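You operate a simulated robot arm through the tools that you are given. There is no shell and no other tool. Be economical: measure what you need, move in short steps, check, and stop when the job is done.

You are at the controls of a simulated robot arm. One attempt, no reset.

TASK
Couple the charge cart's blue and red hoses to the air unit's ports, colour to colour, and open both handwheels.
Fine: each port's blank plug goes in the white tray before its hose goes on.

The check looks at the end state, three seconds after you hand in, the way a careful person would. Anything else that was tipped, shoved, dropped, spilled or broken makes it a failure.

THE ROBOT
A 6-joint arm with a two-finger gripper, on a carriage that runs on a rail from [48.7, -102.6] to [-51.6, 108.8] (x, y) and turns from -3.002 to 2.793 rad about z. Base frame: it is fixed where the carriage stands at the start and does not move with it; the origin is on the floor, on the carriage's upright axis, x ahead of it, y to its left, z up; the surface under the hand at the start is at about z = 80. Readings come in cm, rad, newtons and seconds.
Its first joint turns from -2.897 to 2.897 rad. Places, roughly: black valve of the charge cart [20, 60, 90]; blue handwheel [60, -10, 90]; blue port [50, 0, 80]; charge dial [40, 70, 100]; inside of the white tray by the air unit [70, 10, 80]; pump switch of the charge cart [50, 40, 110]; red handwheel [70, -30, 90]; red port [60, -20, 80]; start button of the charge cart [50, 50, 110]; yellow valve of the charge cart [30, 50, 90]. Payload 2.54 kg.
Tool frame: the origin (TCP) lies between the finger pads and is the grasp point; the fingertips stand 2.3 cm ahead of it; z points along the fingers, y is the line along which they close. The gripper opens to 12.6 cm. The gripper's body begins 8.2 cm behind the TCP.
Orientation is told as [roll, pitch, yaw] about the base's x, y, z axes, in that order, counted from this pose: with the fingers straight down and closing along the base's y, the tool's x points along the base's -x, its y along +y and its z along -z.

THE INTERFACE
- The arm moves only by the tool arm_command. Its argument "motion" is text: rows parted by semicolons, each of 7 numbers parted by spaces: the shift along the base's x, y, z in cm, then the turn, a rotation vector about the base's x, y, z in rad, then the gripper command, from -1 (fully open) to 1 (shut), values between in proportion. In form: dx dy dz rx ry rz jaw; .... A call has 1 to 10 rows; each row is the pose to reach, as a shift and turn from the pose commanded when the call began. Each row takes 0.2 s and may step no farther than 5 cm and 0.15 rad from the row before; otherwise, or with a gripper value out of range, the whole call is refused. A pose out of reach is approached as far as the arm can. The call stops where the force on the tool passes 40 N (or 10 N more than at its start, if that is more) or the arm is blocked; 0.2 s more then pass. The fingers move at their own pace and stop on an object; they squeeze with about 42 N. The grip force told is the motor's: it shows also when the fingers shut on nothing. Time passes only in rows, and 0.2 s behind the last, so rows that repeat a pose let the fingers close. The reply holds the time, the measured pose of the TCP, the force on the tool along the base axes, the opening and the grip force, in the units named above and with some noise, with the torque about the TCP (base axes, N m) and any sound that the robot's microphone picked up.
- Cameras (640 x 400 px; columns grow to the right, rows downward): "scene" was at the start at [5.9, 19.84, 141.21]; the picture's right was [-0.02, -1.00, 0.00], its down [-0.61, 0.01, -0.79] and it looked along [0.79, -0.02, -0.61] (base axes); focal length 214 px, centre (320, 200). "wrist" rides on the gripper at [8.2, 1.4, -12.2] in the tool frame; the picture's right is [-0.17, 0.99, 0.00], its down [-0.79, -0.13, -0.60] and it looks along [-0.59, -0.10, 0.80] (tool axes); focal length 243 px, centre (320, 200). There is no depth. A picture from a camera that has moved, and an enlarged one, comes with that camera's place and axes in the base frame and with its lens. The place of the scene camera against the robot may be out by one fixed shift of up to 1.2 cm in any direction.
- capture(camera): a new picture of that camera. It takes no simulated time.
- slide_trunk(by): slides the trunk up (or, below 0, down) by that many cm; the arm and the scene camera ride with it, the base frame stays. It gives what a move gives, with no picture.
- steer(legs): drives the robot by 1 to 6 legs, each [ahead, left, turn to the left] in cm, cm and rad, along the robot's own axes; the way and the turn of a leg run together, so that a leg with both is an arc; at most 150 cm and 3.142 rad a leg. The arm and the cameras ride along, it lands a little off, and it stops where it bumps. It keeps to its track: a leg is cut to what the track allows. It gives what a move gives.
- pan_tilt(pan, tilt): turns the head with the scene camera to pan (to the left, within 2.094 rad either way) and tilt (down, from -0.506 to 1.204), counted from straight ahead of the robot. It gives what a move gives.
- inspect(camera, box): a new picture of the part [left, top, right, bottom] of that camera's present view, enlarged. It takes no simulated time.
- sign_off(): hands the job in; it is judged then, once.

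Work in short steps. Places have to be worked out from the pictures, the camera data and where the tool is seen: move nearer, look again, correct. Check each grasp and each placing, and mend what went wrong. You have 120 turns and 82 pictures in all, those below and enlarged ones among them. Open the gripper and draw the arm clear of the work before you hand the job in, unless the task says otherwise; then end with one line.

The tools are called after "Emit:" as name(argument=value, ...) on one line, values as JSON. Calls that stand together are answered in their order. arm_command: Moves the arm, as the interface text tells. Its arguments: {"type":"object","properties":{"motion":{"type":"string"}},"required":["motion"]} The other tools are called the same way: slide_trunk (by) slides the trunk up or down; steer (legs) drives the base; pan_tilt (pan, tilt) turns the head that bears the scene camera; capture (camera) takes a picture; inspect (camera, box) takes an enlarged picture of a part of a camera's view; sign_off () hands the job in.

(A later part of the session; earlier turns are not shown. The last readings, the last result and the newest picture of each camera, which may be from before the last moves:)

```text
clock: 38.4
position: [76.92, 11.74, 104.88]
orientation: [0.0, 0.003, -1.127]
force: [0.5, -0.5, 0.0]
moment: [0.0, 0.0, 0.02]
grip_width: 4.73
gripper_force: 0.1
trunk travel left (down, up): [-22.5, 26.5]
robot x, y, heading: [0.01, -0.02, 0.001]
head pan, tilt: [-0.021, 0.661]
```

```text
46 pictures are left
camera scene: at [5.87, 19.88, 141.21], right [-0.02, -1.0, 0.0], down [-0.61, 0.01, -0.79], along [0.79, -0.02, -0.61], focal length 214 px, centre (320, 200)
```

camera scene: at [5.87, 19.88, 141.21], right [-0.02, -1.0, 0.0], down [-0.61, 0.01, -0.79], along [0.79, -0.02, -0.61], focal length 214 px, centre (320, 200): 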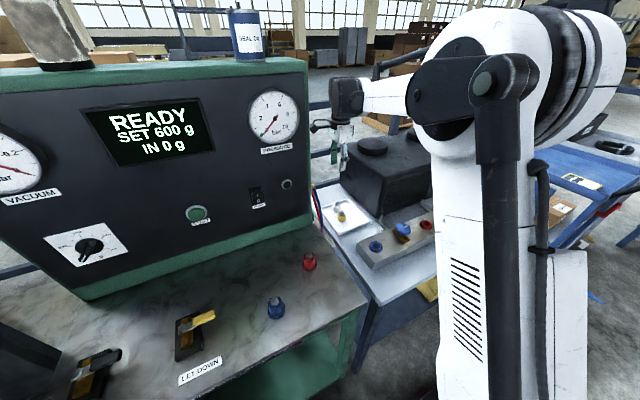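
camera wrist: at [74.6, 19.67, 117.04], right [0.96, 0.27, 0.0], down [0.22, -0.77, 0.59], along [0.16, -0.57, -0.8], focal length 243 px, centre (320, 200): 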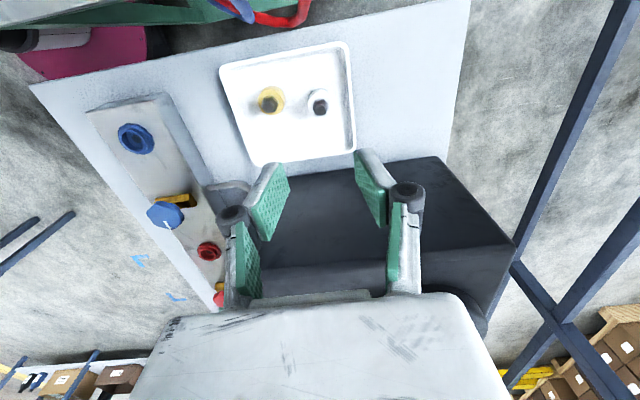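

Both plugs stand in the tray. Next I go to the parked hose couplers on the cart, moving high, then get a wrist look.

Emit:
arm_command(motion="-3 -0.5 3.5 0 0 0 0; -7 -1 6 0 0 0 0; -11.9 -1.5 6 0 0 0 0; -16.8 -2 6 0 0 0 0; -21.7 -2 6 0 0 0 0; -26.6 -1 6 0 0 0 0; -31 1 6 0 0 0 0; -35 3.5 6 0 0 0 0; -38.5 6.5 6 0 0 0 0; -41 9.5 6 0 0 0 0")

Emit:
capture(camera="wrist")

Emit:
inspect(camera="scene", box=[180, 200, 380, 340])

```text
clock: 40.6
position: [36.2, 20.71, 110.76]
orientation: [0.001, 0.004, -1.128]
force: [0.4, -0.9, 0.1]
moment: [0.04, 0.03, 0.0]
grip_width: 6.29
gripper_force: 0.2
trunk travel left (down, up): [-22.5, 26.5]
robot x, y, heading: [0.36, -0.01, 0.002]
head pan, tilt: [-0.021, 0.661]
```

```text
45 pictures are left
camera wrist: at [33.75, 28.57, 122.95], right [0.96, 0.27, 0.0], down [0.22, -0.77, 0.59], along [0.16, -0.57, -0.8], focal length 243 px, centre (320, 200)
```

wrist: 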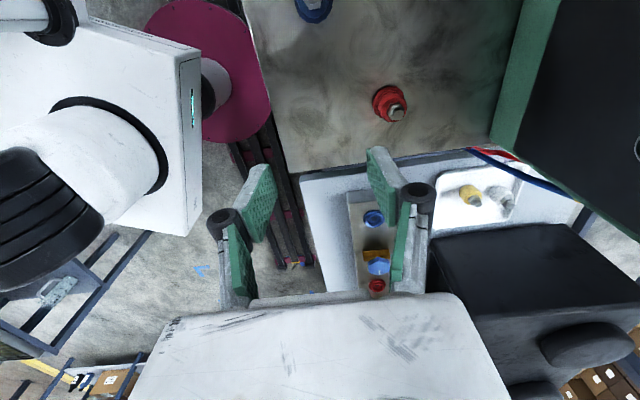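

```text
2.86 times, centred on (280, 270) of scene
camera zoom: at [5.87, 19.87, 141.21], right [-0.02, -1.0, 0.0], down [-0.61, 0.01, -0.79], along [0.79, -0.02, -0.61], focal length 613 px, centre (434, 0)
```

zoom: 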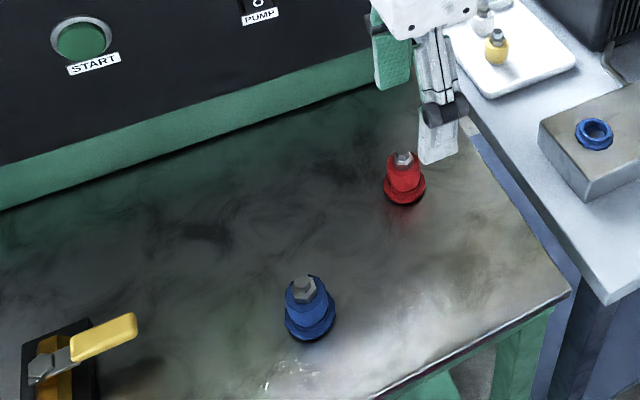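

Red coupler triangulates to about (45.8, 21.9, top 91.3) and blue to about (32, 30). I move over blue.

Emit:
arm_command(motion="-1.5 3 -1 0 0 0 0; -3 6 -3 0 0 0 0; -4.2 9.3 -6 0 0 0 0")

Emit:
capture(camera="wrist")

```text
clock: 41.4
position: [31.85, 29.95, 105.04]
orientation: [0.002, 0.004, -1.129]
force: [-0.9, 0.2, 0.0]
moment: [0.02, -0.02, -0.01]
grip_width: 6.31
gripper_force: 0.1
trunk travel left (down, up): [-22.5, 26.5]
robot x, y, heading: [-0.18, -0.33, 0.004]
head pan, tilt: [-0.021, 0.661]
```

```text
43 pictures are left
camera wrist: at [29.47, 37.92, 117.27], right [0.96, 0.27, 0.0], down [0.22, -0.77, 0.59], along [0.16, -0.57, -0.8], focal length 243 px, centre (320, 200)
```

wrist: 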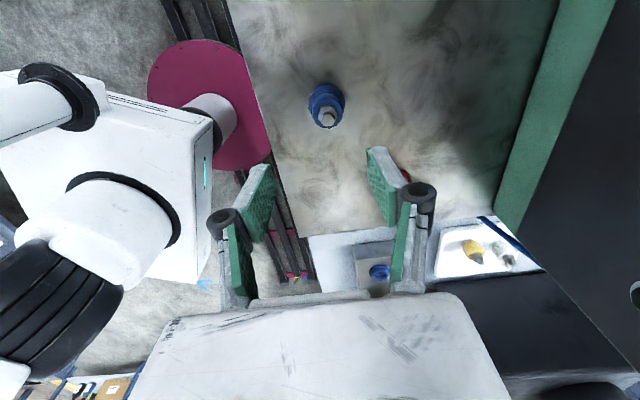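

Emit:
inspect(camera="wrist", box=[285, 70, 365, 140])

```text
5.71 times, centred on (325, 105) of wrist
camera zoom: at [29.47, 37.92, 117.27], right [0.96, 0.27, 0.0], down [0.22, -0.77, 0.59], along [0.16, -0.57, -0.8], focal length 1386 px, centre (291, 743)
```

zoom: 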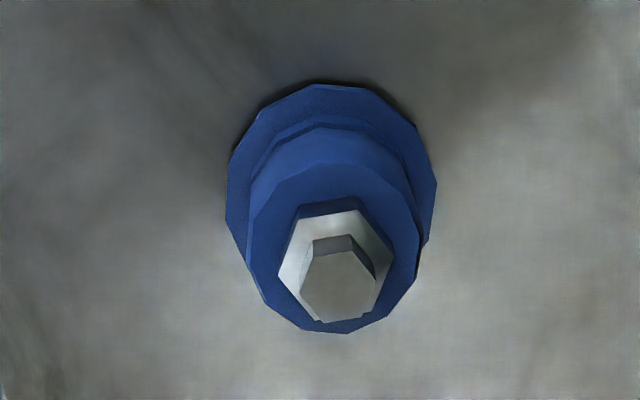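

Emit:
arm_command(motion="0.3 0.1 -4 0 0 0 0; 0.6 0.2 -7.5 0 0 0 0; 0.6 0.2 -10.5 0 0 0 0")

Emit:
inspect(camera="wrist", box=[230, 80, 410, 260])

Emit:
inspect(camera="scene", box=[220, 240, 330, 340])

```text
clock: 42.2
position: [32.66, 30.25, 94.63]
orientation: [0.002, 0.002, -1.127]
force: [0.0, 0.1, 0.0]
moment: [-0.01, -0.03, -0.02]
grip_width: 6.28
gripper_force: 0.0
trunk travel left (down, up): [-22.5, 26.5]
robot x, y, heading: [-0.04, 0.2, 0.004]
head pan, tilt: [-0.021, 0.661]
```

```text
2.22 times, centred on (320, 170) of wrist
camera zoom: at [30.3, 38.05, 106.73], right [0.96, 0.27, 0.0], down [0.22, -0.77, 0.59], along [0.16, -0.57, -0.8], focal length 539 px, centre (320, 267)
```

zoom: 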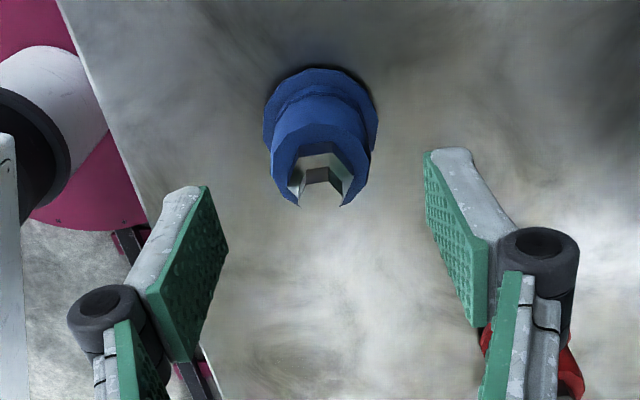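

```text
4.00 times, centred on (275, 290) of scene
camera zoom: at [5.86, 19.88, 141.21], right [-0.02, -1.0, 0.0], down [-0.61, 0.01, -0.79], along [0.79, -0.02, -0.61], focal length 858 px, centre (500, -160)
```

zoom: 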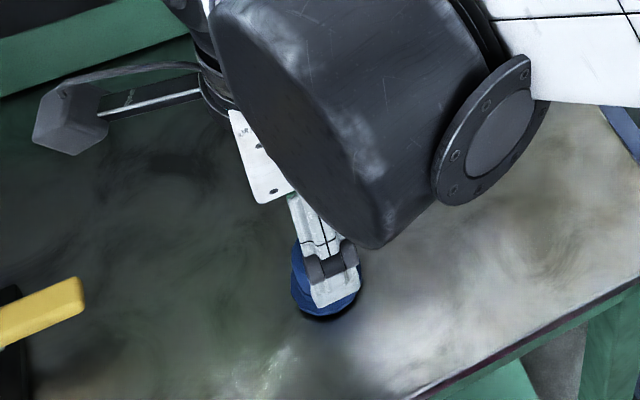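

Aligned with the coupler. I descend to z≈89.3 and grip.

Emit:
arm_command(motion="0 0 -2 0 0 0 0; 0 0 -4 0 0 0 0; 0 0 -5.3 0 0 0 0; 0 0 -5.3 0 0 0 1; 0 0 -5.3 0 0 0 1; 0 0 -5.3 0 0 0 1")

Emit:
inspect(camera="wrist", box=[260, 120, 380, 240])

```text
clock: 43.6
position: [32.61, 30.42, 89.01]
orientation: [0.001, 0.004, -1.128]
force: [8.6, 5.2, -4.2]
moment: [0.37, -0.57, 0.15]
grip_width: 3.6
gripper_force: 45.1
trunk travel left (down, up): [-22.5, 26.5]
robot x, y, heading: [0.18, 0.27, 0.002]
head pan, tilt: [-0.021, 0.661]
```

```text
3.33 times, centred on (320, 180) of wrist
camera zoom: at [30.29, 38.14, 101.26], right [0.96, 0.27, 0.0], down [0.22, -0.77, 0.59], along [0.16, -0.57, -0.8], focal length 809 px, centre (320, 267)
```

zoom: 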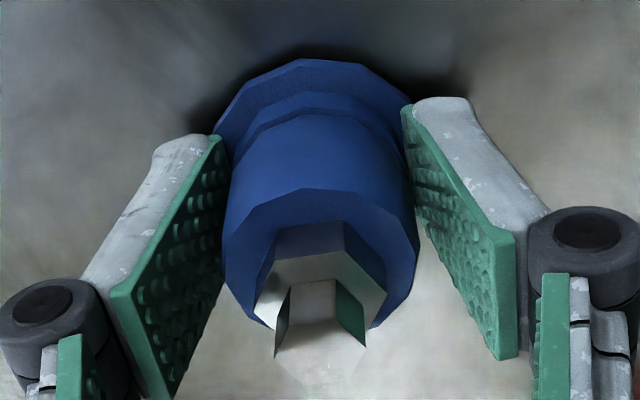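

Width 3.60 and 45 N resemble the earlier port grip, so I'm likely about 1.3 cm too low. I re-grip higher.

Emit:
arm_command(motion="0 0 0 0 0 0 0.2; 0 0 0 0 0 0 0.2; 0 -0.1 1.4 0 0 0 0.2; 0 -0.1 1.4 0 0 0 0.2; 0 -0.1 1.4 0 0 0 1; 0 -0.1 1.4 0 0 0 1; 0 -0.1 1.4 0 0 0 1")

Emit:
inspect(camera="wrist", box=[260, 120, 380, 240])

```text
clock: 45.2
position: [32.62, 30.21, 90.48]
orientation: [0.001, 0.004, -1.126]
force: [6.4, 7.3, 3.6]
moment: [0.21, -0.19, 0.0]
grip_width: 3.5
gripper_force: 41.6
trunk travel left (down, up): [-22.5, 26.5]
robot x, y, heading: [-0.26, 0.21, -0.0]
head pan, tilt: [-0.021, 0.661]
```

```text
3.33 times, centred on (320, 180) of wrist
camera zoom: at [30.21, 38.07, 102.7], right [0.96, 0.27, 0.0], down [0.22, -0.77, 0.59], along [0.16, -0.57, -0.8], focal length 809 px, centre (320, 267)
```

zoom: 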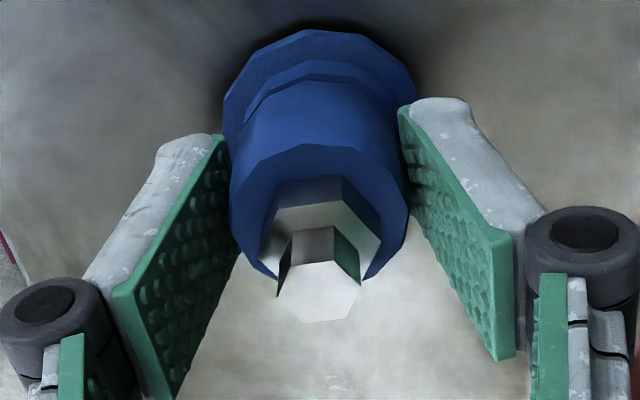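

Grip looks right (3.50 cm, 41.6 N). I try lifting gently without a twist first.

Emit:
arm_command(motion="0 0 0.1 0 0 0 1; 0 0 0.2 0 0 0 1; 0 0 0.3 0 0 0 1; 0 0 0.5 0 0 0 1; 0 0 0.7 0 0 0 1")

```text
clock: 46.4
position: [32.49, 30.05, 91.07]
orientation: [-0.002, 0.004, -1.128]
force: [-0.6, 0.2, -1.3]
moment: [-0.02, 0.06, -0.03]
grip_width: 3.48
gripper_force: 41.8
trunk travel left (down, up): [-22.5, 26.5]
robot x, y, heading: [-0.11, -0.02, -0.001]
head pan, tilt: [-0.021, 0.661]
```

It lifts freely. I raise it further and look.

Emit:
arm_command(motion="0 0 2 0 0 0 1; 0 0 5 0 0 0 1; 0 0 8 0 0 0 1; 0 0 12 0 0 0 1")

Emit:
capture(camera="scene")

Emit:
capture(camera="wrist")

```text
clock: 47.4
position: [32.36, 30.05, 103.29]
orientation: [0.0, 0.003, -1.129]
force: [0.3, 0.7, -1.0]
moment: [-0.03, 0.01, 0.04]
grip_width: 3.49
gripper_force: 42.1
trunk travel left (down, up): [-22.5, 26.5]
robot x, y, heading: [0.0, -0.08, 0.005]
head pan, tilt: [-0.021, 0.661]
```

```text
37 pictures are left
camera scene: at [5.88, 19.9, 141.2], right [-0.02, -1.0, 0.0], down [-0.61, 0.01, -0.79], along [0.79, -0.02, -0.61], focal length 214 px, centre (320, 200)
```

scene: 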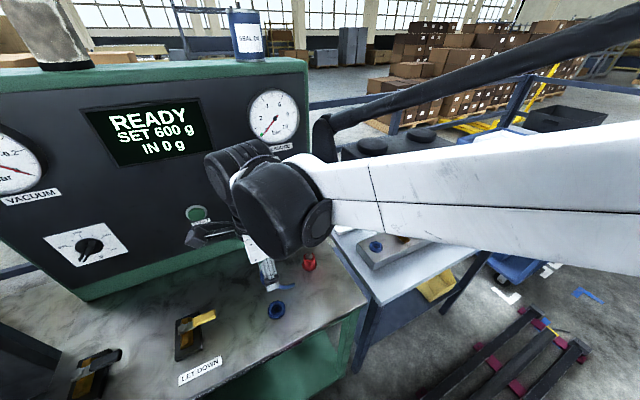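

```text
36 pictures are left
camera wrist: at [30.13, 37.85, 115.43], right [0.96, 0.27, 0.0], down [0.22, -0.77, 0.59], along [0.16, -0.57, -0.8], focal length 243 px, centre (320, 200)
```

wrist: 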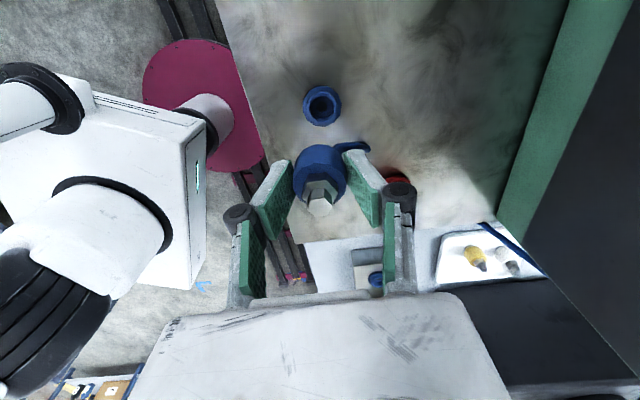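

Emit:
inspect(camera="wrist", box=[270, 80, 420, 220])

Emit:
inspect(camera="scene", box=[230, 230, 350, 330])

```text
2.86 times, centred on (345, 150) of wrist
camera zoom: at [30.13, 37.85, 115.43], right [0.96, 0.27, 0.0], down [0.22, -0.77, 0.59], along [0.16, -0.57, -0.8], focal length 693 px, centre (249, 343)
```

zoom: 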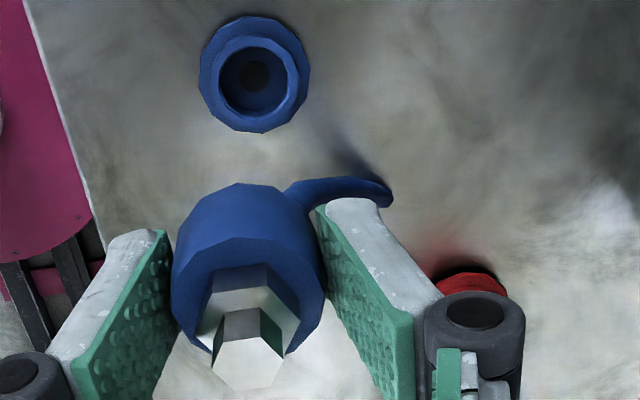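

```text
4.00 times, centred on (290, 280) of scene
camera zoom: at [5.88, 19.9, 141.2], right [-0.02, -1.0, 0.0], down [-0.61, 0.01, -0.79], along [0.79, -0.02, -0.61], focal length 858 px, centre (440, -120)
```

zoom: 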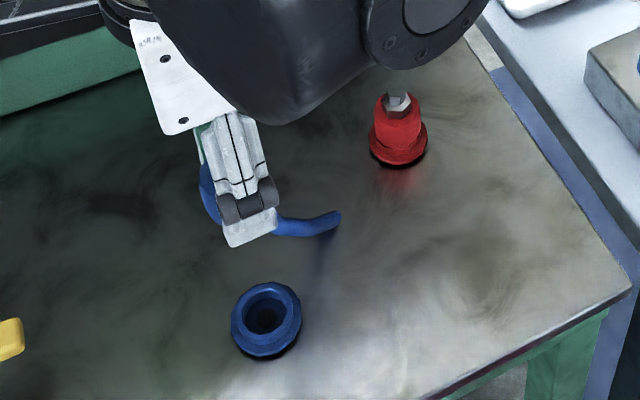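

The coupler carries a blue hose tail. I move it above the blue port at travel height.

Emit:
arm_command(motion="2.7 -3.8 0.5 0 0 0 1; 5.4 -7.6 1 0 0 0 1; 8.1 -11.4 1 0 0 0 1; 10.8 -15.2 1 0 0 0 1; 13.5 -19 1 0 0 0 1; 16.2 -22.8 1 0 0 0 1; 18.8 -26.5 0 0 0 0 1; 21.4 -30.3 -2 0 0 0 1; 21.4 -30.3 -5 0 0 0 1; 21.4 -30.3 -7 0 0 0 1")

Emit:
capture(camera="wrist")

Emit:
capture(camera="scene")

```text
refused: row 8 steps farther than a row can; nothing moved
```

```text
33 pictures are left
camera wrist: at [30.13, 37.85, 115.43], right [0.96, 0.27, 0.0], down [0.22, -0.77, 0.59], along [0.16, -0.57, -0.8], focal length 243 px, centre (320, 200)
```

wrist: 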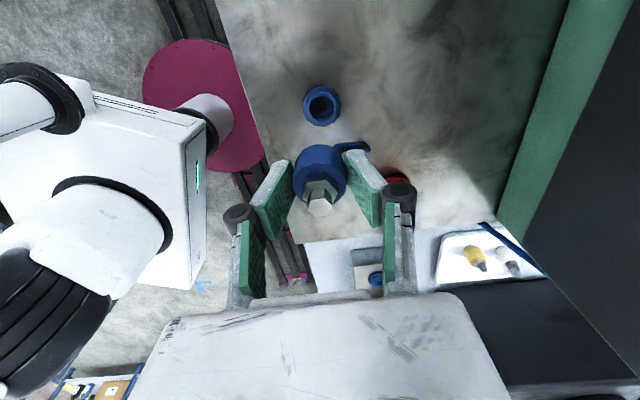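

```text
32 pictures are left
camera scene: at [5.88, 19.9, 141.2], right [-0.02, -1.0, 0.0], down [-0.61, 0.01, -0.79], along [0.79, -0.02, -0.61], focal length 214 px, centre (320, 200)
```

scene: 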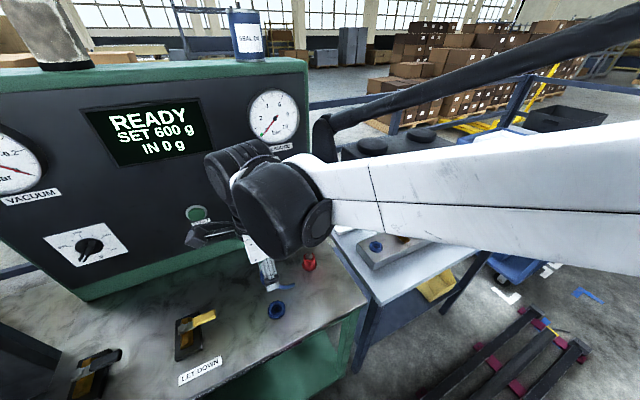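

One row was too long. I resend with the descent kept separate, then look.

Emit:
arm_command(motion="2.7 -3.8 0.5 0 0 0 1; 5.4 -7.6 1 0 0 0 1; 8.1 -11.4 1 0 0 0 1; 10.8 -15.2 1 0 0 0 1; 13.5 -19 1 0 0 0 1; 16.2 -22.8 1 0 0 0 1; 18.8 -26.5 0 0 0 0 1; 21.4 -30.3 -1 0 0 0 1; 21.4 -30.3 -4 0 0 0 1; 21.4 -30.3 -7 0 0 0 1")

```text
clock: 49.6
position: [53.91, -0.31, 95.76]
orientation: [0.001, 0.004, -1.127]
force: [-0.2, 0.3, -0.2]
moment: [-0.02, -0.03, 0.0]
grip_width: 3.46
gripper_force: 41.9
trunk travel left (down, up): [-22.5, 26.5]
robot x, y, heading: [0.66, 0.53, 0.003]
head pan, tilt: [-0.021, 0.661]
```

Emit:
inspect(camera="wrist", box=[240, 60, 400, 220])

Emit:
inspect(camera="scene", box=[320, 160, 440, 280])

```text
2.50 times, centred on (320, 140) of wrist
camera zoom: at [51.49, 7.56, 107.99], right [0.96, 0.27, 0.0], down [0.22, -0.77, 0.59], along [0.16, -0.57, -0.8], focal length 606 px, centre (320, 350)
```

zoom: 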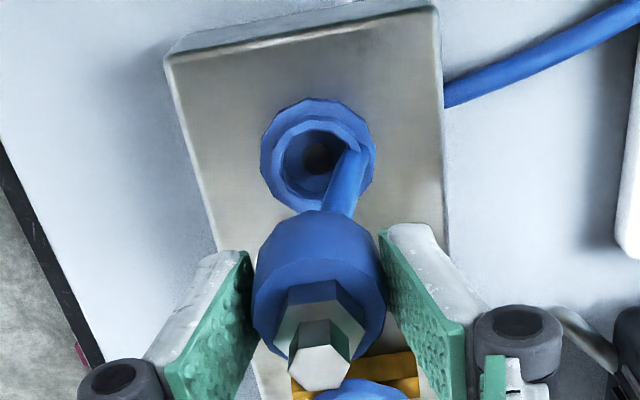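

```text
3.33 times, centred on (380, 220) of scene
camera zoom: at [5.85, 19.87, 141.21], right [-0.02, -1.0, 0.0], down [-0.61, 0.01, -0.79], along [0.79, -0.02, -0.61], focal length 715 px, centre (120, 133)
```

zoom: 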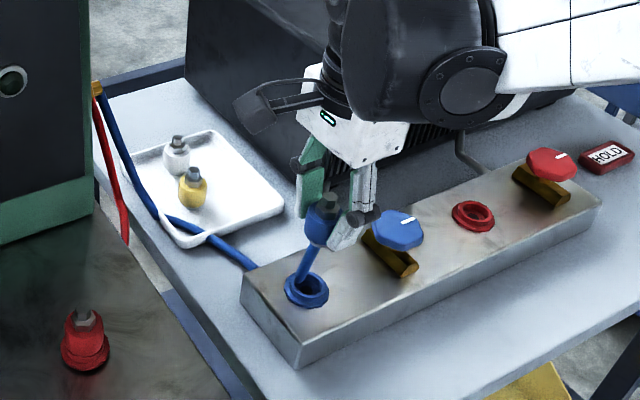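

Coupler is over the port. I lower in small steps; seat expected near TCP z=89.

Emit:
arm_command(motion="-0.1 0.05 -2 0 0 0 1; -0.15 0.05 -4 0 0 0 1; -0.15 0.05 -5 0 0 0 1; -0.15 0.05 -5.6 0 0 0 1; -0.15 0.05 -6 0 0 0 1; -0.15 0.05 -6.3 0 0 0 1; -0.15 0.05 -6.6 0 0 0 1; -0.15 0.05 -6.8 0 0 0 1")

Emit:
inspect(camera="wrist", box=[260, 120, 380, 240])

```text
clock: 51.4
position: [53.79, -0.13, 89.21]
orientation: [0.001, 0.003, -1.125]
force: [0.5, -0.1, -1.3]
moment: [-0.01, 0.01, -0.01]
grip_width: 3.52
gripper_force: 42.0
trunk travel left (down, up): [-22.5, 26.5]
robot x, y, heading: [-0.18, 0.27, -0.001]
head pan, tilt: [-0.021, 0.661]
```

```text
3.33 times, centred on (320, 180) of wrist
camera zoom: at [51.46, 7.74, 101.58], right [0.96, 0.27, 0.0], down [0.22, -0.77, 0.59], along [0.16, -0.57, -0.8], focal length 809 px, centre (320, 267)
```

zoom: 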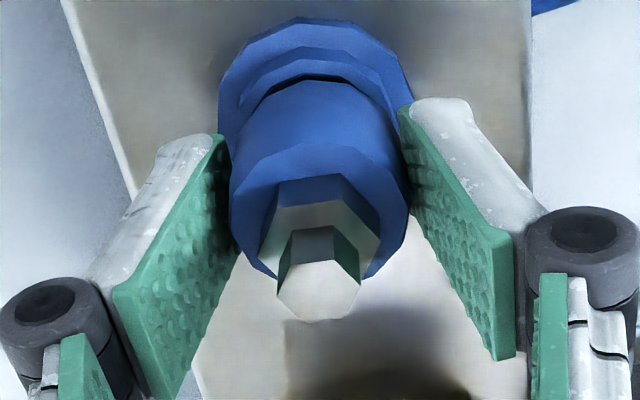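

Slight gap remains with no contact force. I press further in fine steps.

Emit:
arm_command(motion="0 0 -0.1 0 0 0 1; 0 0 -0.2 0 0 0 1; 0 0 -0.3 0 0 0 1; 0 0 -0.4 0 0 0 1; 0 0 -0.5 0 0 0 1; 0 0 -0.6 0 0 0 1; 0 0 -0.7 0 0 0 1")

Emit:
inspect(camera="wrist", box=[260, 120, 380, 240])

```text
clock: 53.0
position: [53.77, -0.15, 88.58]
orientation: [0.0, 0.003, -1.127]
force: [1.5, -0.4, 6.6]
moment: [-0.01, -0.1, -0.04]
grip_width: 3.49
gripper_force: 42.1
trunk travel left (down, up): [-22.5, 26.5]
robot x, y, heading: [-0.1, 0.45, 0.004]
head pan, tilt: [-0.021, 0.661]
```

```text
3.33 times, centred on (320, 180) of wrist
camera zoom: at [51.41, 7.69, 100.87], right [0.96, 0.27, 0.0], down [0.22, -0.77, 0.59], along [0.16, -0.57, -0.8], focal length 809 px, centre (320, 267)
```

zoom: 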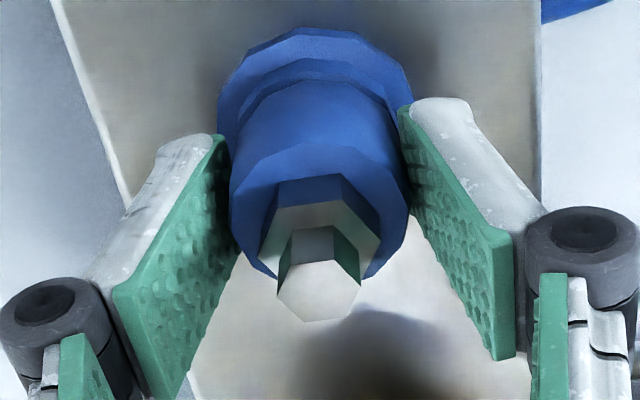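

Seated visually. I press a little more to be sure and listen for a click.

Emit:
arm_command(motion="0 0 -0.1 0 0 0 1; 0 0 -0.2 0 0 0 1; 0 0 -0.3 0 0 0 1; 0 0 -0.3 0 0 0 1")

```text
clock: 53.8
position: [53.78, -0.12, 88.47]
orientation: [0.004, 0.003, -1.127]
force: [-3.4, 1.1, 27.2]
moment: [0.09, 0.25, 0.01]
grip_width: 3.48
gripper_force: 41.5
trunk travel left (down, up): [-22.5, 26.5]
robot x, y, heading: [0.01, 0.35, 0.003]
head pan, tilt: [-0.021, 0.661]
stopped in row 3: the force on the tool passed its limit at 43 N (the readings are from after the stop); the commanded pose is now the measured one
```

Firm bottom. I do a gentle pull test to see whether it latched.

Emit:
arm_command(motion="0 0 0.1 0 0 0 1; 0 0 0.2 0 0 0 1; 0 0 0.3 0 0 0 1; 0 0 0.4 0 0 0 1")

```text
clock: 54.8
position: [53.83, -0.11, 88.89]
orientation: [0.002, 0.004, -1.13]
force: [-9.4, 1.5, -8.7]
moment: [0.02, 0.27, -0.02]
grip_width: 3.49
gripper_force: 42.2
trunk travel left (down, up): [-22.5, 26.5]
robot x, y, heading: [-0.04, 0.16, 0.001]
head pan, tilt: [-0.021, 0.661]
```

It lifts with about 9 N friction. I press it home again, then twist clockwise to see whether there's a lock.

Emit:
arm_command(motion="0 0 -0.2 0 0 0 1; 0 0 -0.4 0 0 0 1; 0 0 -0.5 0 0 0 1; 0 0 -0.5 0 0 -0.1 1; 0 0 -0.5 0 0 -0.2 1; 0 0 -0.5 0 0 -0.3 1; 0 0 -0.5 0 0 -0.4 1; 0 0 -0.5 0 0 -0.5 1")

Emit:
arm_command(motion="0 0 0.1 0 0 0 1; 0 0 0.2 0 0 0 1; 0 0 0.3 0 0 0 1; 0 0 0.4 0 0 0 1")

```text
clock: 56.6
position: [53.81, -0.16, 88.35]
orientation: [0.003, 0.005, -1.628]
force: [2.7, 1.8, 30.0]
moment: [0.07, -0.05, 0.24]
grip_width: 3.51
gripper_force: 42.0
trunk travel left (down, up): [-22.5, 26.5]
robot x, y, heading: [-0.12, 0.07, 0.001]
head pan, tilt: [-0.021, 0.661]
```

```text
clock: 57.6
position: [53.82, -0.17, 88.71]
orientation: [0.0, 0.003, -1.626]
force: [-6.5, 2.4, -9.3]
moment: [0.01, 0.14, -0.1]
grip_width: 3.49
gripper_force: 42.1
trunk travel left (down, up): [-22.5, 26.5]
robot x, y, heading: [-0.24, 0.03, 0.001]
head pan, tilt: [-0.021, 0.661]
```

No lock, a push-fit. I press it home, release, back off and look.

Emit:
arm_command(motion="0 0 -0.15 0 0 0 1; 0 0 -0.3 0 0 0 1; 0 0 -0.4 0 0 0 1; 0 0 -0.4 0 0 0 0.25; 0 0 -0.4 0 0 0 0.25; 0 0 0 0 0 0 0.25; 0 0 4 0 0 0.13 0.25; 0 0 8 0 0 0.26 0.25; 0 0 12 0 0 0.39 0.25; 0 0 13 0 0 0.5 0.25")

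Emit:
capture(camera="wrist")

Emit:
inspect(camera="scene", box=[320, 160, 480, 280])

```text
clock: 59.8
position: [53.97, -0.04, 101.72]
orientation: [0.002, 0.003, -1.126]
force: [0.0, 0.5, 0.5]
moment: [-0.02, -0.03, -0.02]
grip_width: 4.78
gripper_force: 0.1
trunk travel left (down, up): [-22.5, 26.5]
robot x, y, heading: [-0.08, 0.15, 0.0]
head pan, tilt: [-0.021, 0.661]
```

```text
27 pictures are left
camera wrist: at [51.57, 7.75, 114.0], right [0.96, 0.28, 0.0], down [0.22, -0.77, 0.59], along [0.17, -0.57, -0.8], focal length 243 px, centre (320, 200)
```

wrist: 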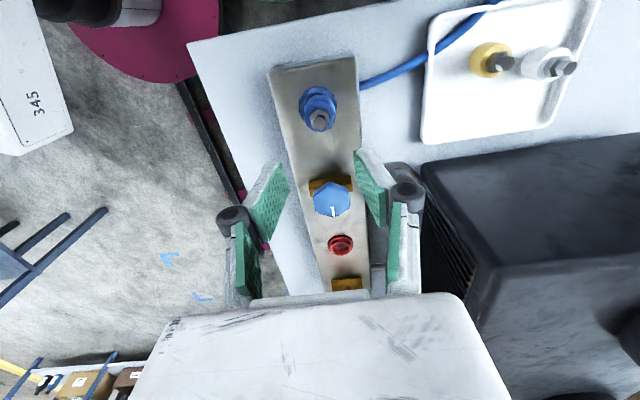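

```text
3.33 times, centred on (400, 220) of scene
camera zoom: at [5.85, 19.88, 141.21], right [-0.02, -1.0, 0.0], down [-0.61, 0.01, -0.79], along [0.79, -0.02, -0.61], focal length 715 px, centre (53, 133)
```

zoom: 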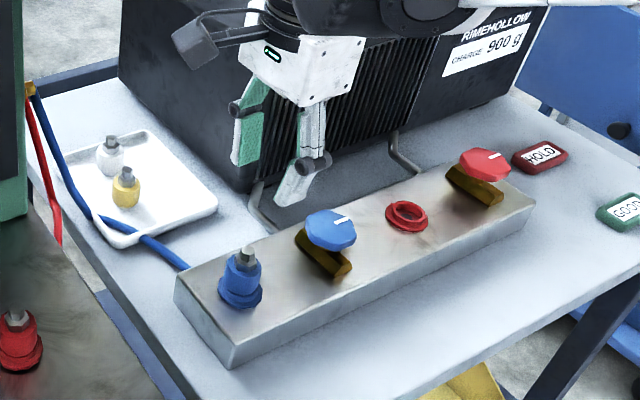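

Blue is seated. Now to the red coupler at about (45.8, 21.9).

Emit:
arm_command(motion="-1.6 4.4 1 0 0 0 0; -3.2 8.8 1 0 0 0 0; -4.9 13.2 1 0 0 0 0; -6.6 17.6 0 0 0 0 0; -8.1 21.9 -2 0 0 0 0")

Emit:
inspect(camera="wrist", box=[220, 40, 420, 240])

```text
clock: 61.0
position: [45.77, 21.65, 99.35]
orientation: [0.003, 0.002, -1.129]
force: [-0.7, 0.2, 0.7]
moment: [0.07, 0.0, 0.0]
grip_width: 6.29
gripper_force: 0.1
trunk travel left (down, up): [-22.5, 26.5]
robot x, y, heading: [0.08, -0.13, -0.002]
head pan, tilt: [-0.021, 0.661]
```

```text
2.00 times, centred on (320, 140) of wrist
camera zoom: at [43.42, 29.42, 111.62], right [0.96, 0.27, 0.0], down [0.22, -0.77, 0.59], along [0.16, -0.57, -0.8], focal length 485 px, centre (320, 320)
```

zoom: 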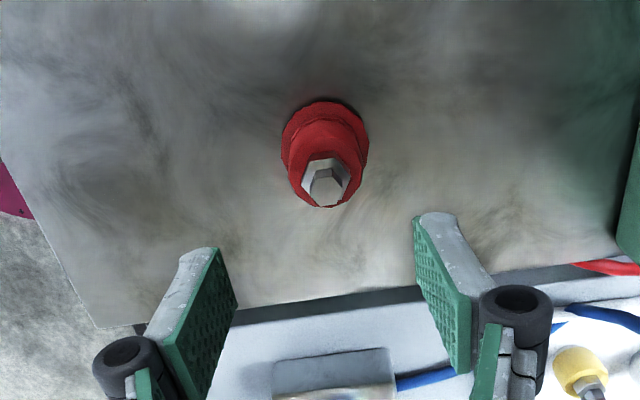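

Aligned within 0.4 cm. I descend to z≈90.5 and grip.

Emit:
arm_command(motion="0 0.3 -3 0 0 0 0.1; 0 0.3 -6 0 0 0 0.1; 0 0.3 -8 0 0 0 0.1; 0 0.3 -8.8 0 0 0 0.1; 0 0.3 -8.8 0 0 0 1; 0 0.3 -8.8 0 0 0 1; 0 0.3 -8.8 0 0 0 1")

Emit:
inspect(camera="wrist", box=[260, 120, 380, 240])

```text
clock: 62.6
position: [45.75, 22.04, 90.84]
orientation: [0.002, 0.004, -1.127]
force: [18.2, 8.8, 0.6]
moment: [0.27, -0.52, 0.01]
grip_width: 3.48
gripper_force: 41.9
trunk travel left (down, up): [-22.5, 26.5]
robot x, y, heading: [0.4, -0.17, 0.002]
head pan, tilt: [-0.021, 0.661]
```

```text
3.33 times, centred on (320, 180) of wrist
camera zoom: at [43.33, 29.84, 103.07], right [0.96, 0.27, 0.0], down [0.22, -0.77, 0.59], along [0.16, -0.57, -0.8], focal length 809 px, centre (320, 267)
```

zoom: 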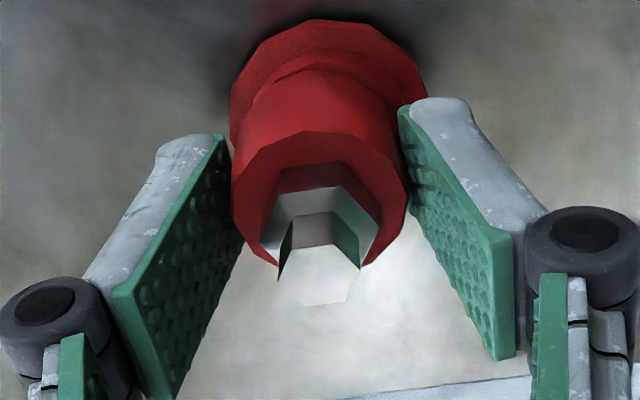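

Good grip. I lift gently, then raise to travel height.

Emit:
arm_command(motion="0.15 0.05 0 0 0 0 1; 0.15 0.05 0.15 0 0 0 1; 0.15 0.05 0.3 0 0 0 1; 0.15 0.05 0.6 0 0 0 1; 0.15 0.05 1.5 0 0 0 1; 0.15 0.05 4 0 0 0 1; 0.15 0.05 8 0 0 0 1; 0.15 0.05 12.5 0 0 0 1; 0.15 0.05 14 0 0 0 1")

Emit:
inspect(camera="wrist", box=[260, 80, 420, 240])

```text
clock: 64.6
position: [45.99, 22.14, 104.88]
orientation: [0.0, 0.003, -1.129]
force: [-0.4, 0.3, -0.6]
moment: [-0.03, -0.03, 0.01]
grip_width: 3.49
gripper_force: 42.3
trunk travel left (down, up): [-22.5, 26.5]
robot x, y, heading: [-0.16, -0.07, -0.0]
head pan, tilt: [-0.021, 0.661]
```

```text
2.50 times, centred on (340, 160) of wrist
camera zoom: at [43.56, 29.92, 117.11], right [0.96, 0.27, 0.0], down [0.22, -0.77, 0.59], along [0.16, -0.57, -0.8], focal length 606 px, centre (270, 300)
```

zoom: 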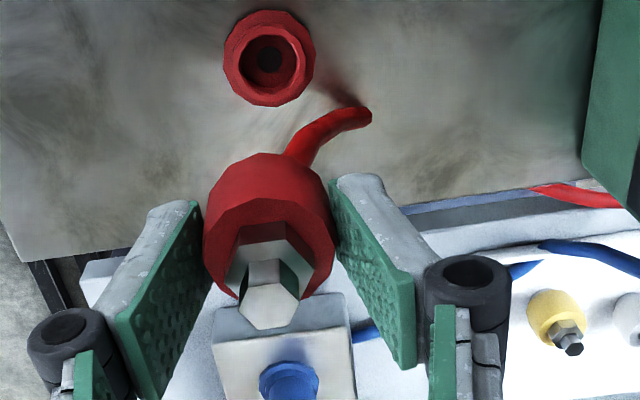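

Red coupler is free. I carry it to above the red port at about (63.65, -21.1).

Emit:
arm_command(motion="1.2 -4.4 0 0 0 0 1; 2.4 -8.8 0 0 0 0 1; 3.9 -13.2 0 0 0 0 1; 5.6 -17.6 0 0 0 0 1; 7.5 -22 0 0 0 0 1; 9.4 -26.3 0 0 0 0 1; 11.4 -30.6 0 0 0 0 1; 13.5 -34.8 0 0 0 0 1; 15.6 -39 0 0 0 0 1; 17.65 -43.2 0 0 0 0 1")

Emit:
arm_command(motion="0 0 -3 0 0 0 1; 0 0 -6 0 0 0 1; 0 0 -9 0 0 0 1")

Emit:
inspect(camera="wrist", box=[240, 60, 400, 220])

```text
clock: 66.8
position: [63.79, -21.23, 104.89]
orientation: [0.0, 0.004, -1.126]
force: [0.0, -0.3, -1.0]
moment: [-0.03, 0.0, -0.02]
grip_width: 3.52
gripper_force: 42.8
trunk travel left (down, up): [-22.5, 26.5]
robot x, y, heading: [-0.12, 0.01, -0.003]
head pan, tilt: [-0.021, 0.661]
```

```text
clock: 67.6
position: [63.86, -21.32, 95.91]
orientation: [0.001, 0.003, -1.128]
force: [-0.4, 0.5, -1.3]
moment: [-0.01, -0.02, 0.0]
grip_width: 3.49
gripper_force: 42.2
trunk travel left (down, up): [-22.5, 26.5]
robot x, y, heading: [-0.26, 0.39, 0.007]
head pan, tilt: [-0.021, 0.661]
```

```text
2.50 times, centred on (320, 140) of wrist
camera zoom: at [61.39, -13.43, 108.1], right [0.96, 0.27, 0.0], down [0.22, -0.77, 0.59], along [0.16, -0.57, -0.8], focal length 606 px, centre (320, 350)
```

zoom: 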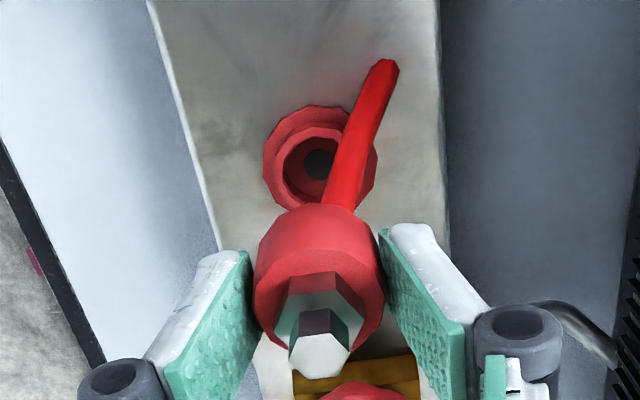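

Port alignment matches the blue case. I lower with the same small correction.

Emit:
arm_command(motion="-0.1 0.1 -2 0 0 0 1; -0.13 0.12 -4 0 0 0 1; -0.13 0.12 -5 0 0 0 1; -0.13 0.12 -5.8 0 0 0 1; -0.13 0.12 -6.3 0 0 0 1; -0.13 0.12 -6.7 0 0 0 1; -0.13 0.12 -6.9 0 0 0 1; -0.13 0.12 -7.1 0 0 0 1; -0.13 0.12 -7.3 0 0 0 1; -0.13 0.12 -7.45 0 0 0 1")

Emit:
inspect(camera="wrist", box=[260, 120, 380, 240])

```text
clock: 68.8
position: [63.25, -20.98, 89.76]
orientation: [0.004, 0.002, -1.124]
force: [-3.2, 1.3, 25.9]
moment: [0.25, 0.31, 0.03]
grip_width: 3.48
gripper_force: 41.4
trunk travel left (down, up): [-22.5, 26.5]
robot x, y, heading: [0.32, 0.34, 0.001]
head pan, tilt: [-0.021, 0.661]
stopped in row 6: the force on the tool passed its limit at 42 N (the readings are from after the stop); the commanded pose is now the measured one
```

```text
3.33 times, centred on (320, 180) of wrist
camera zoom: at [60.93, -13.09, 102.04], right [0.96, 0.27, 0.0], down [0.22, -0.77, 0.6], along [0.17, -0.57, -0.8], focal length 809 px, centre (320, 267)
```

zoom: 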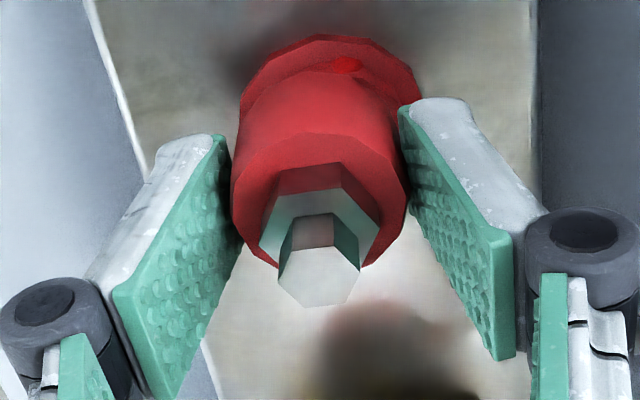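

It caught on the rim about 0.9 cm high, offset ~0.4 cm toward -x. I back up slightly, shift, and retry.

Emit:
arm_command(motion="0 0 0.5 0 0 0 1; 0.2 -0.07 1 0 0 0 1; 0.42 -0.15 1.2 0 0 0 1; 0.42 -0.15 1.2 0 0 0 1")

Emit:
inspect(camera="wrist", box=[260, 120, 380, 240])

```text
clock: 69.8
position: [63.94, -21.14, 90.69]
orientation: [0.003, 0.003, -1.127]
force: [-0.3, -0.6, -1.8]
moment: [-0.03, 0.04, 0.03]
grip_width: 3.5
gripper_force: 42.1
trunk travel left (down, up): [-22.5, 26.5]
robot x, y, heading: [0.02, 0.23, 0.002]
head pan, tilt: [-0.021, 0.661]
```

```text
3.33 times, centred on (320, 180) of wrist
camera zoom: at [61.51, -13.32, 102.98], right [0.96, 0.27, 0.0], down [0.22, -0.77, 0.59], along [0.17, -0.57, -0.8], focal length 809 px, centre (320, 267)
```

zoom: 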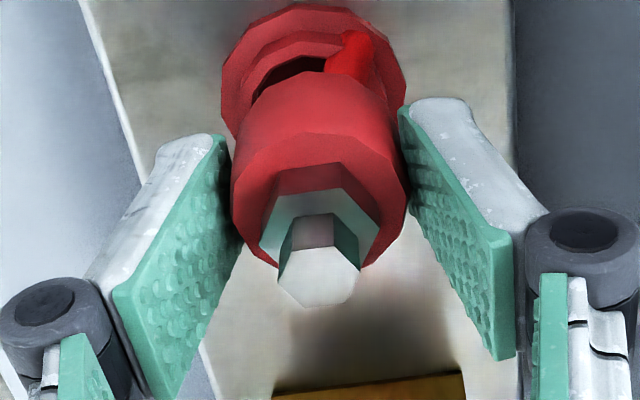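

Now nearly centred (about 0.1 cm to the right). I lower slowly.

Emit:
arm_command(motion="-0.08 0 0 0 0 0 1; -0.08 0 -0.3 0 0 0 1; -0.08 0 -0.6 0 0 0 1; -0.08 0 -0.9 0 0 0 1; -0.08 0 -1.1 0 0 0 1; -0.08 0 -1.3 0 0 0 1; -0.08 0 -1.5 0 0 0 1; -0.08 0 -1.7 0 0 0 1; -0.08 0 -1.8 0 0 0 1; -0.08 0 -1.9 0 0 0 1")

Emit:
inspect(camera="wrist", box=[260, 120, 380, 240])

```text
clock: 72.0
position: [63.93, -21.05, 88.87]
orientation: [0.005, 0.002, -1.128]
force: [15.1, -10.2, 13.9]
moment: [-0.27, -0.37, -0.03]
grip_width: 3.48
gripper_force: 41.9
trunk travel left (down, up): [-22.5, 26.5]
robot x, y, heading: [0.03, -0.03, 0.002]
head pan, tilt: [-0.021, 0.661]
```

```text
3.33 times, centred on (320, 180) of wrist
camera zoom: at [61.4, -13.3, 101.17], right [0.96, 0.27, 0.0], down [0.22, -0.77, 0.6], along [0.17, -0.57, -0.8], focal length 809 px, centre (320, 267)
```

zoom: 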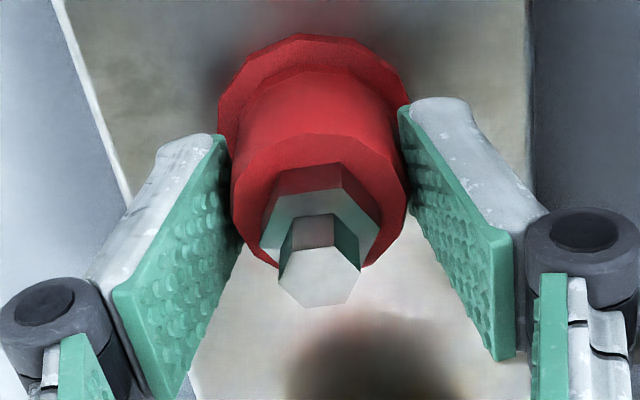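

Seated at the expected height. I relieve the side force, press home, then release and rise.

Emit:
arm_command(motion="0.12 -0.1 0 0 0 0 1; 0.12 -0.1 -0.1 0 0 0 1; 0.12 -0.1 -0.2 0 0 0 1; 0.12 -0.1 -0.2 0 0 0 1")

Emit:
arm_command(motion="0 0 0 0 0 0 0.25; 0 0 0 0 0 0 0.25; 0 0 1 0 0 0 0.25; 0 0 4 0 0 0 0.25; 0 0 8 0 0 0 0.25; 0 0 12 0 0 0 0.25")

Emit:
capture(camera="wrist")

```text
clock: 73.0
position: [63.86, -21.23, 88.83]
orientation: [0.006, 0.002, -1.13]
force: [3.7, -6.1, 36.1]
moment: [-0.07, 0.04, -0.02]
grip_width: 3.48
gripper_force: 42.0
trunk travel left (down, up): [-22.5, 26.5]
robot x, y, heading: [-0.15, -0.02, 0.002]
head pan, tilt: [-0.021, 0.661]
```

```text
clock: 74.4
position: [63.73, -20.84, 100.89]
orientation: [0.004, 0.004, -1.125]
force: [0.3, 0.2, -0.5]
moment: [-0.01, 0.0, 0.0]
grip_width: 4.72
gripper_force: 0.0
trunk travel left (down, up): [-22.5, 26.5]
robot x, y, heading: [0.4, 0.27, 0.003]
head pan, tilt: [-0.021, 0.661]
```

```text
18 pictures are left
camera wrist: at [61.3, -12.98, 113.12], right [0.96, 0.27, 0.0], down [0.22, -0.77, 0.59], along [0.17, -0.57, -0.8], focal length 243 px, centre (320, 200)
```

wrist: 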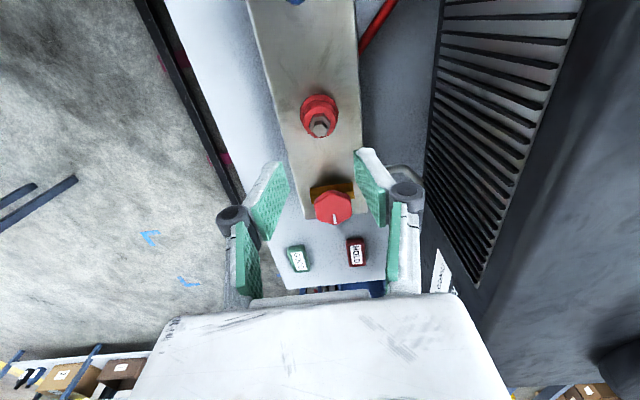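

Red is coupled. The red handwheel triangulates to (68.8, -31.9, ~87.5), about 5 cm wide. I move above it with jaws open.

Emit:
arm_command(motion="1.5 -3.5 0 0 0 0 -0.3; 3 -7 -1 0 0 0 -0.3; 4.6 -10 -2 0 0 0 -0.3; 4.9 -10.9 -5 0 0 0 -0.3")

Emit:
inspect(camera="wrist", box=[220, 80, 420, 280])

```text
clock: 75.4
position: [69.03, -32.09, 95.65]
orientation: [0.004, 0.003, -1.125]
force: [-0.2, 0.0, -0.4]
moment: [-0.02, -0.03, -0.02]
grip_width: 8.18
gripper_force: 0.0
trunk travel left (down, up): [-22.5, 26.5]
robot x, y, heading: [0.02, -0.12, 0.002]
head pan, tilt: [-0.021, 0.661]
```

```text
2.00 times, centred on (320, 180) of wrist
camera zoom: at [66.48, -24.31, 107.87], right [0.96, 0.27, 0.0], down [0.22, -0.77, 0.59], along [0.17, -0.57, -0.8], focal length 485 px, centre (320, 240)
```

zoom: 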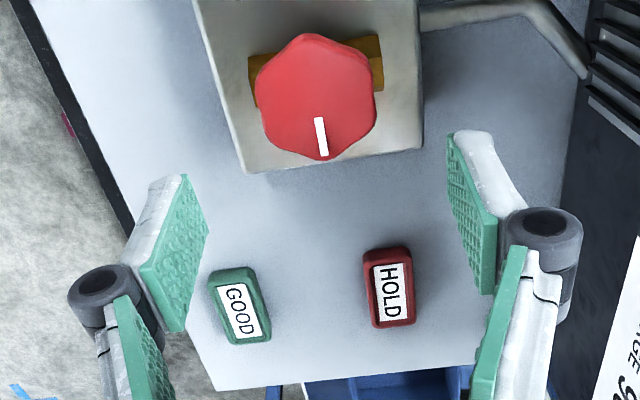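

Wheel centre refines to (68.5, -31.2, ~88.3). I descend and close on it.

Emit:
arm_command(motion="-0.5 0.9 -2 0 0 0 -0.3; -0.5 0.9 -4 0 0 0 -0.3; -0.5 0.9 -6 0 0 0 -0.3; -0.5 0.9 -7.2 0 0 0 -0.3; -0.5 0.9 -7.2 0 0 0 1; -0.5 0.9 -7.2 0 0 0 1; -0.5 0.9 -7.2 0 0 0 1")

Emit:
inspect(camera="wrist", box=[240, 100, 400, 260])

```text
clock: 77.0
position: [68.52, -31.13, 88.52]
orientation: [0.003, 0.004, -1.126]
force: [2.3, 1.5, -1.6]
moment: [-0.12, -0.23, 0.01]
grip_width: 4.36
gripper_force: 45.1
trunk travel left (down, up): [-22.5, 26.5]
robot x, y, heading: [-0.15, -0.3, 0.008]
head pan, tilt: [-0.021, 0.661]
```

```text
2.50 times, centred on (320, 180) of wrist
camera zoom: at [66.0, -23.2, 100.74], right [0.96, 0.27, 0.0], down [0.22, -0.77, 0.59], along [0.17, -0.57, -0.8], focal length 606 px, centre (320, 250)
```

zoom: 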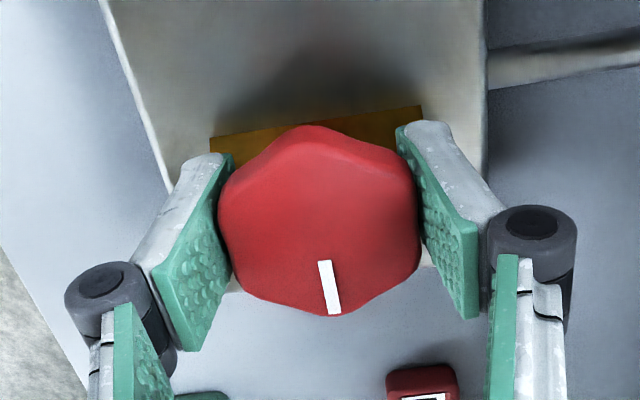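

Gripped on the wheel's flats. I twist CCW in steps.

Emit:
arm_command(motion="0 0 0 0 0 0.1 1; 0 0 0 0 0 0.2 1; 0 0 0 0 0 0.3 1; 0 0 0 0 0 0.4 1")

Emit:
inspect(camera="wrist", box=[240, 100, 400, 260])

```text
clock: 78.0
position: [68.47, -31.13, 88.4]
orientation: [0.003, 0.003, -0.725]
force: [-6.3, 11.8, -18.4]
moment: [-0.25, -0.4, -0.01]
grip_width: 4.36
gripper_force: 44.9
trunk travel left (down, up): [-22.5, 26.5]
robot x, y, heading: [-0.31, 0.4, 0.006]
head pan, tilt: [-0.021, 0.661]
```

```text
2.50 times, centred on (320, 180) of wrist
camera zoom: at [63.03, -24.8, 100.75], right [0.78, 0.63, 0.0], down [0.51, -0.63, 0.59], along [0.37, -0.46, -0.8], focal length 606 px, centre (320, 250)
```

zoom: 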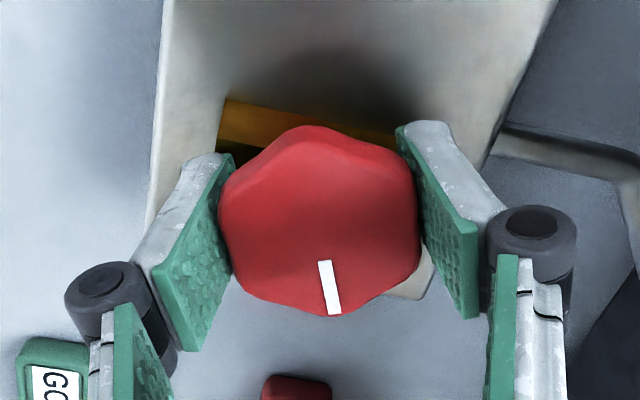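

The wheel follows easily. I continue CCW by 1.35 rad.

Emit:
arm_command(motion="0 0 -0.1 0 0 0.14 1; 0 0 -0.1 0 0 0.28 1; 0 0 -0.1 0 0 0.42 1; 0 0 -0.1 0 0 0.56 1; 0 0 -0.1 0 0 0.7 1; 0 0 -0.1 0 0 0.84 1; 0 0 -0.1 0 0 0.98 1; 0 0 -0.1 0 0 1.12 1; 0 0 -0.1 0 0 1.26 1; 0 0 -0.1 0 0 1.35 1")

```text
clock: 80.2
position: [68.55, -31.19, 88.42]
orientation: [0.002, 0.002, 0.624]
force: [-0.4, 2.3, -0.5]
moment: [0.08, -0.12, -1.31]
grip_width: 4.51
gripper_force: 44.6
trunk travel left (down, up): [-22.5, 26.5]
robot x, y, heading: [0.41, 0.19, -0.002]
head pan, tilt: [-0.021, 0.661]
```

Torque now −1.3 N·m and the jaws are spreading, so a stop was reached near a quarter turn. I check the pointer.

Emit:
inspect(camera="wrist", box=[240, 100, 400, 260])

```text
2.50 times, centred on (320, 180) of wrist
camera zoom: at [60.97, -35.05, 100.64], right [-0.44, 0.9, 0.0], down [0.72, 0.35, 0.6], along [0.53, 0.27, -0.8], focal length 606 px, centre (320, 250)
```

zoom: 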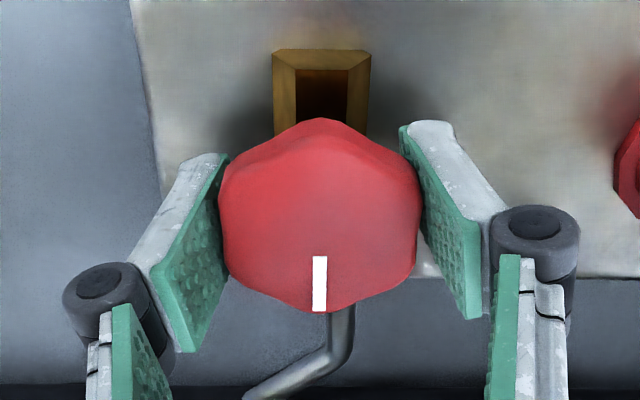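

Emit:
arm_command(motion="0 0 0 0 0 0.07 1; 0 0 0 0 0 0.07 1")

```text
clock: 80.8
position: [68.4, -31.19, 88.4]
orientation: [0.004, 0.004, 0.695]
force: [6.4, -4.7, -3.2]
moment: [0.04, -0.33, -0.82]
grip_width: 4.54
gripper_force: 45.4
trunk travel left (down, up): [-22.5, 26.5]
robot x, y, heading: [-0.12, -0.34, 0.001]
head pan, tilt: [-0.021, 0.661]
```

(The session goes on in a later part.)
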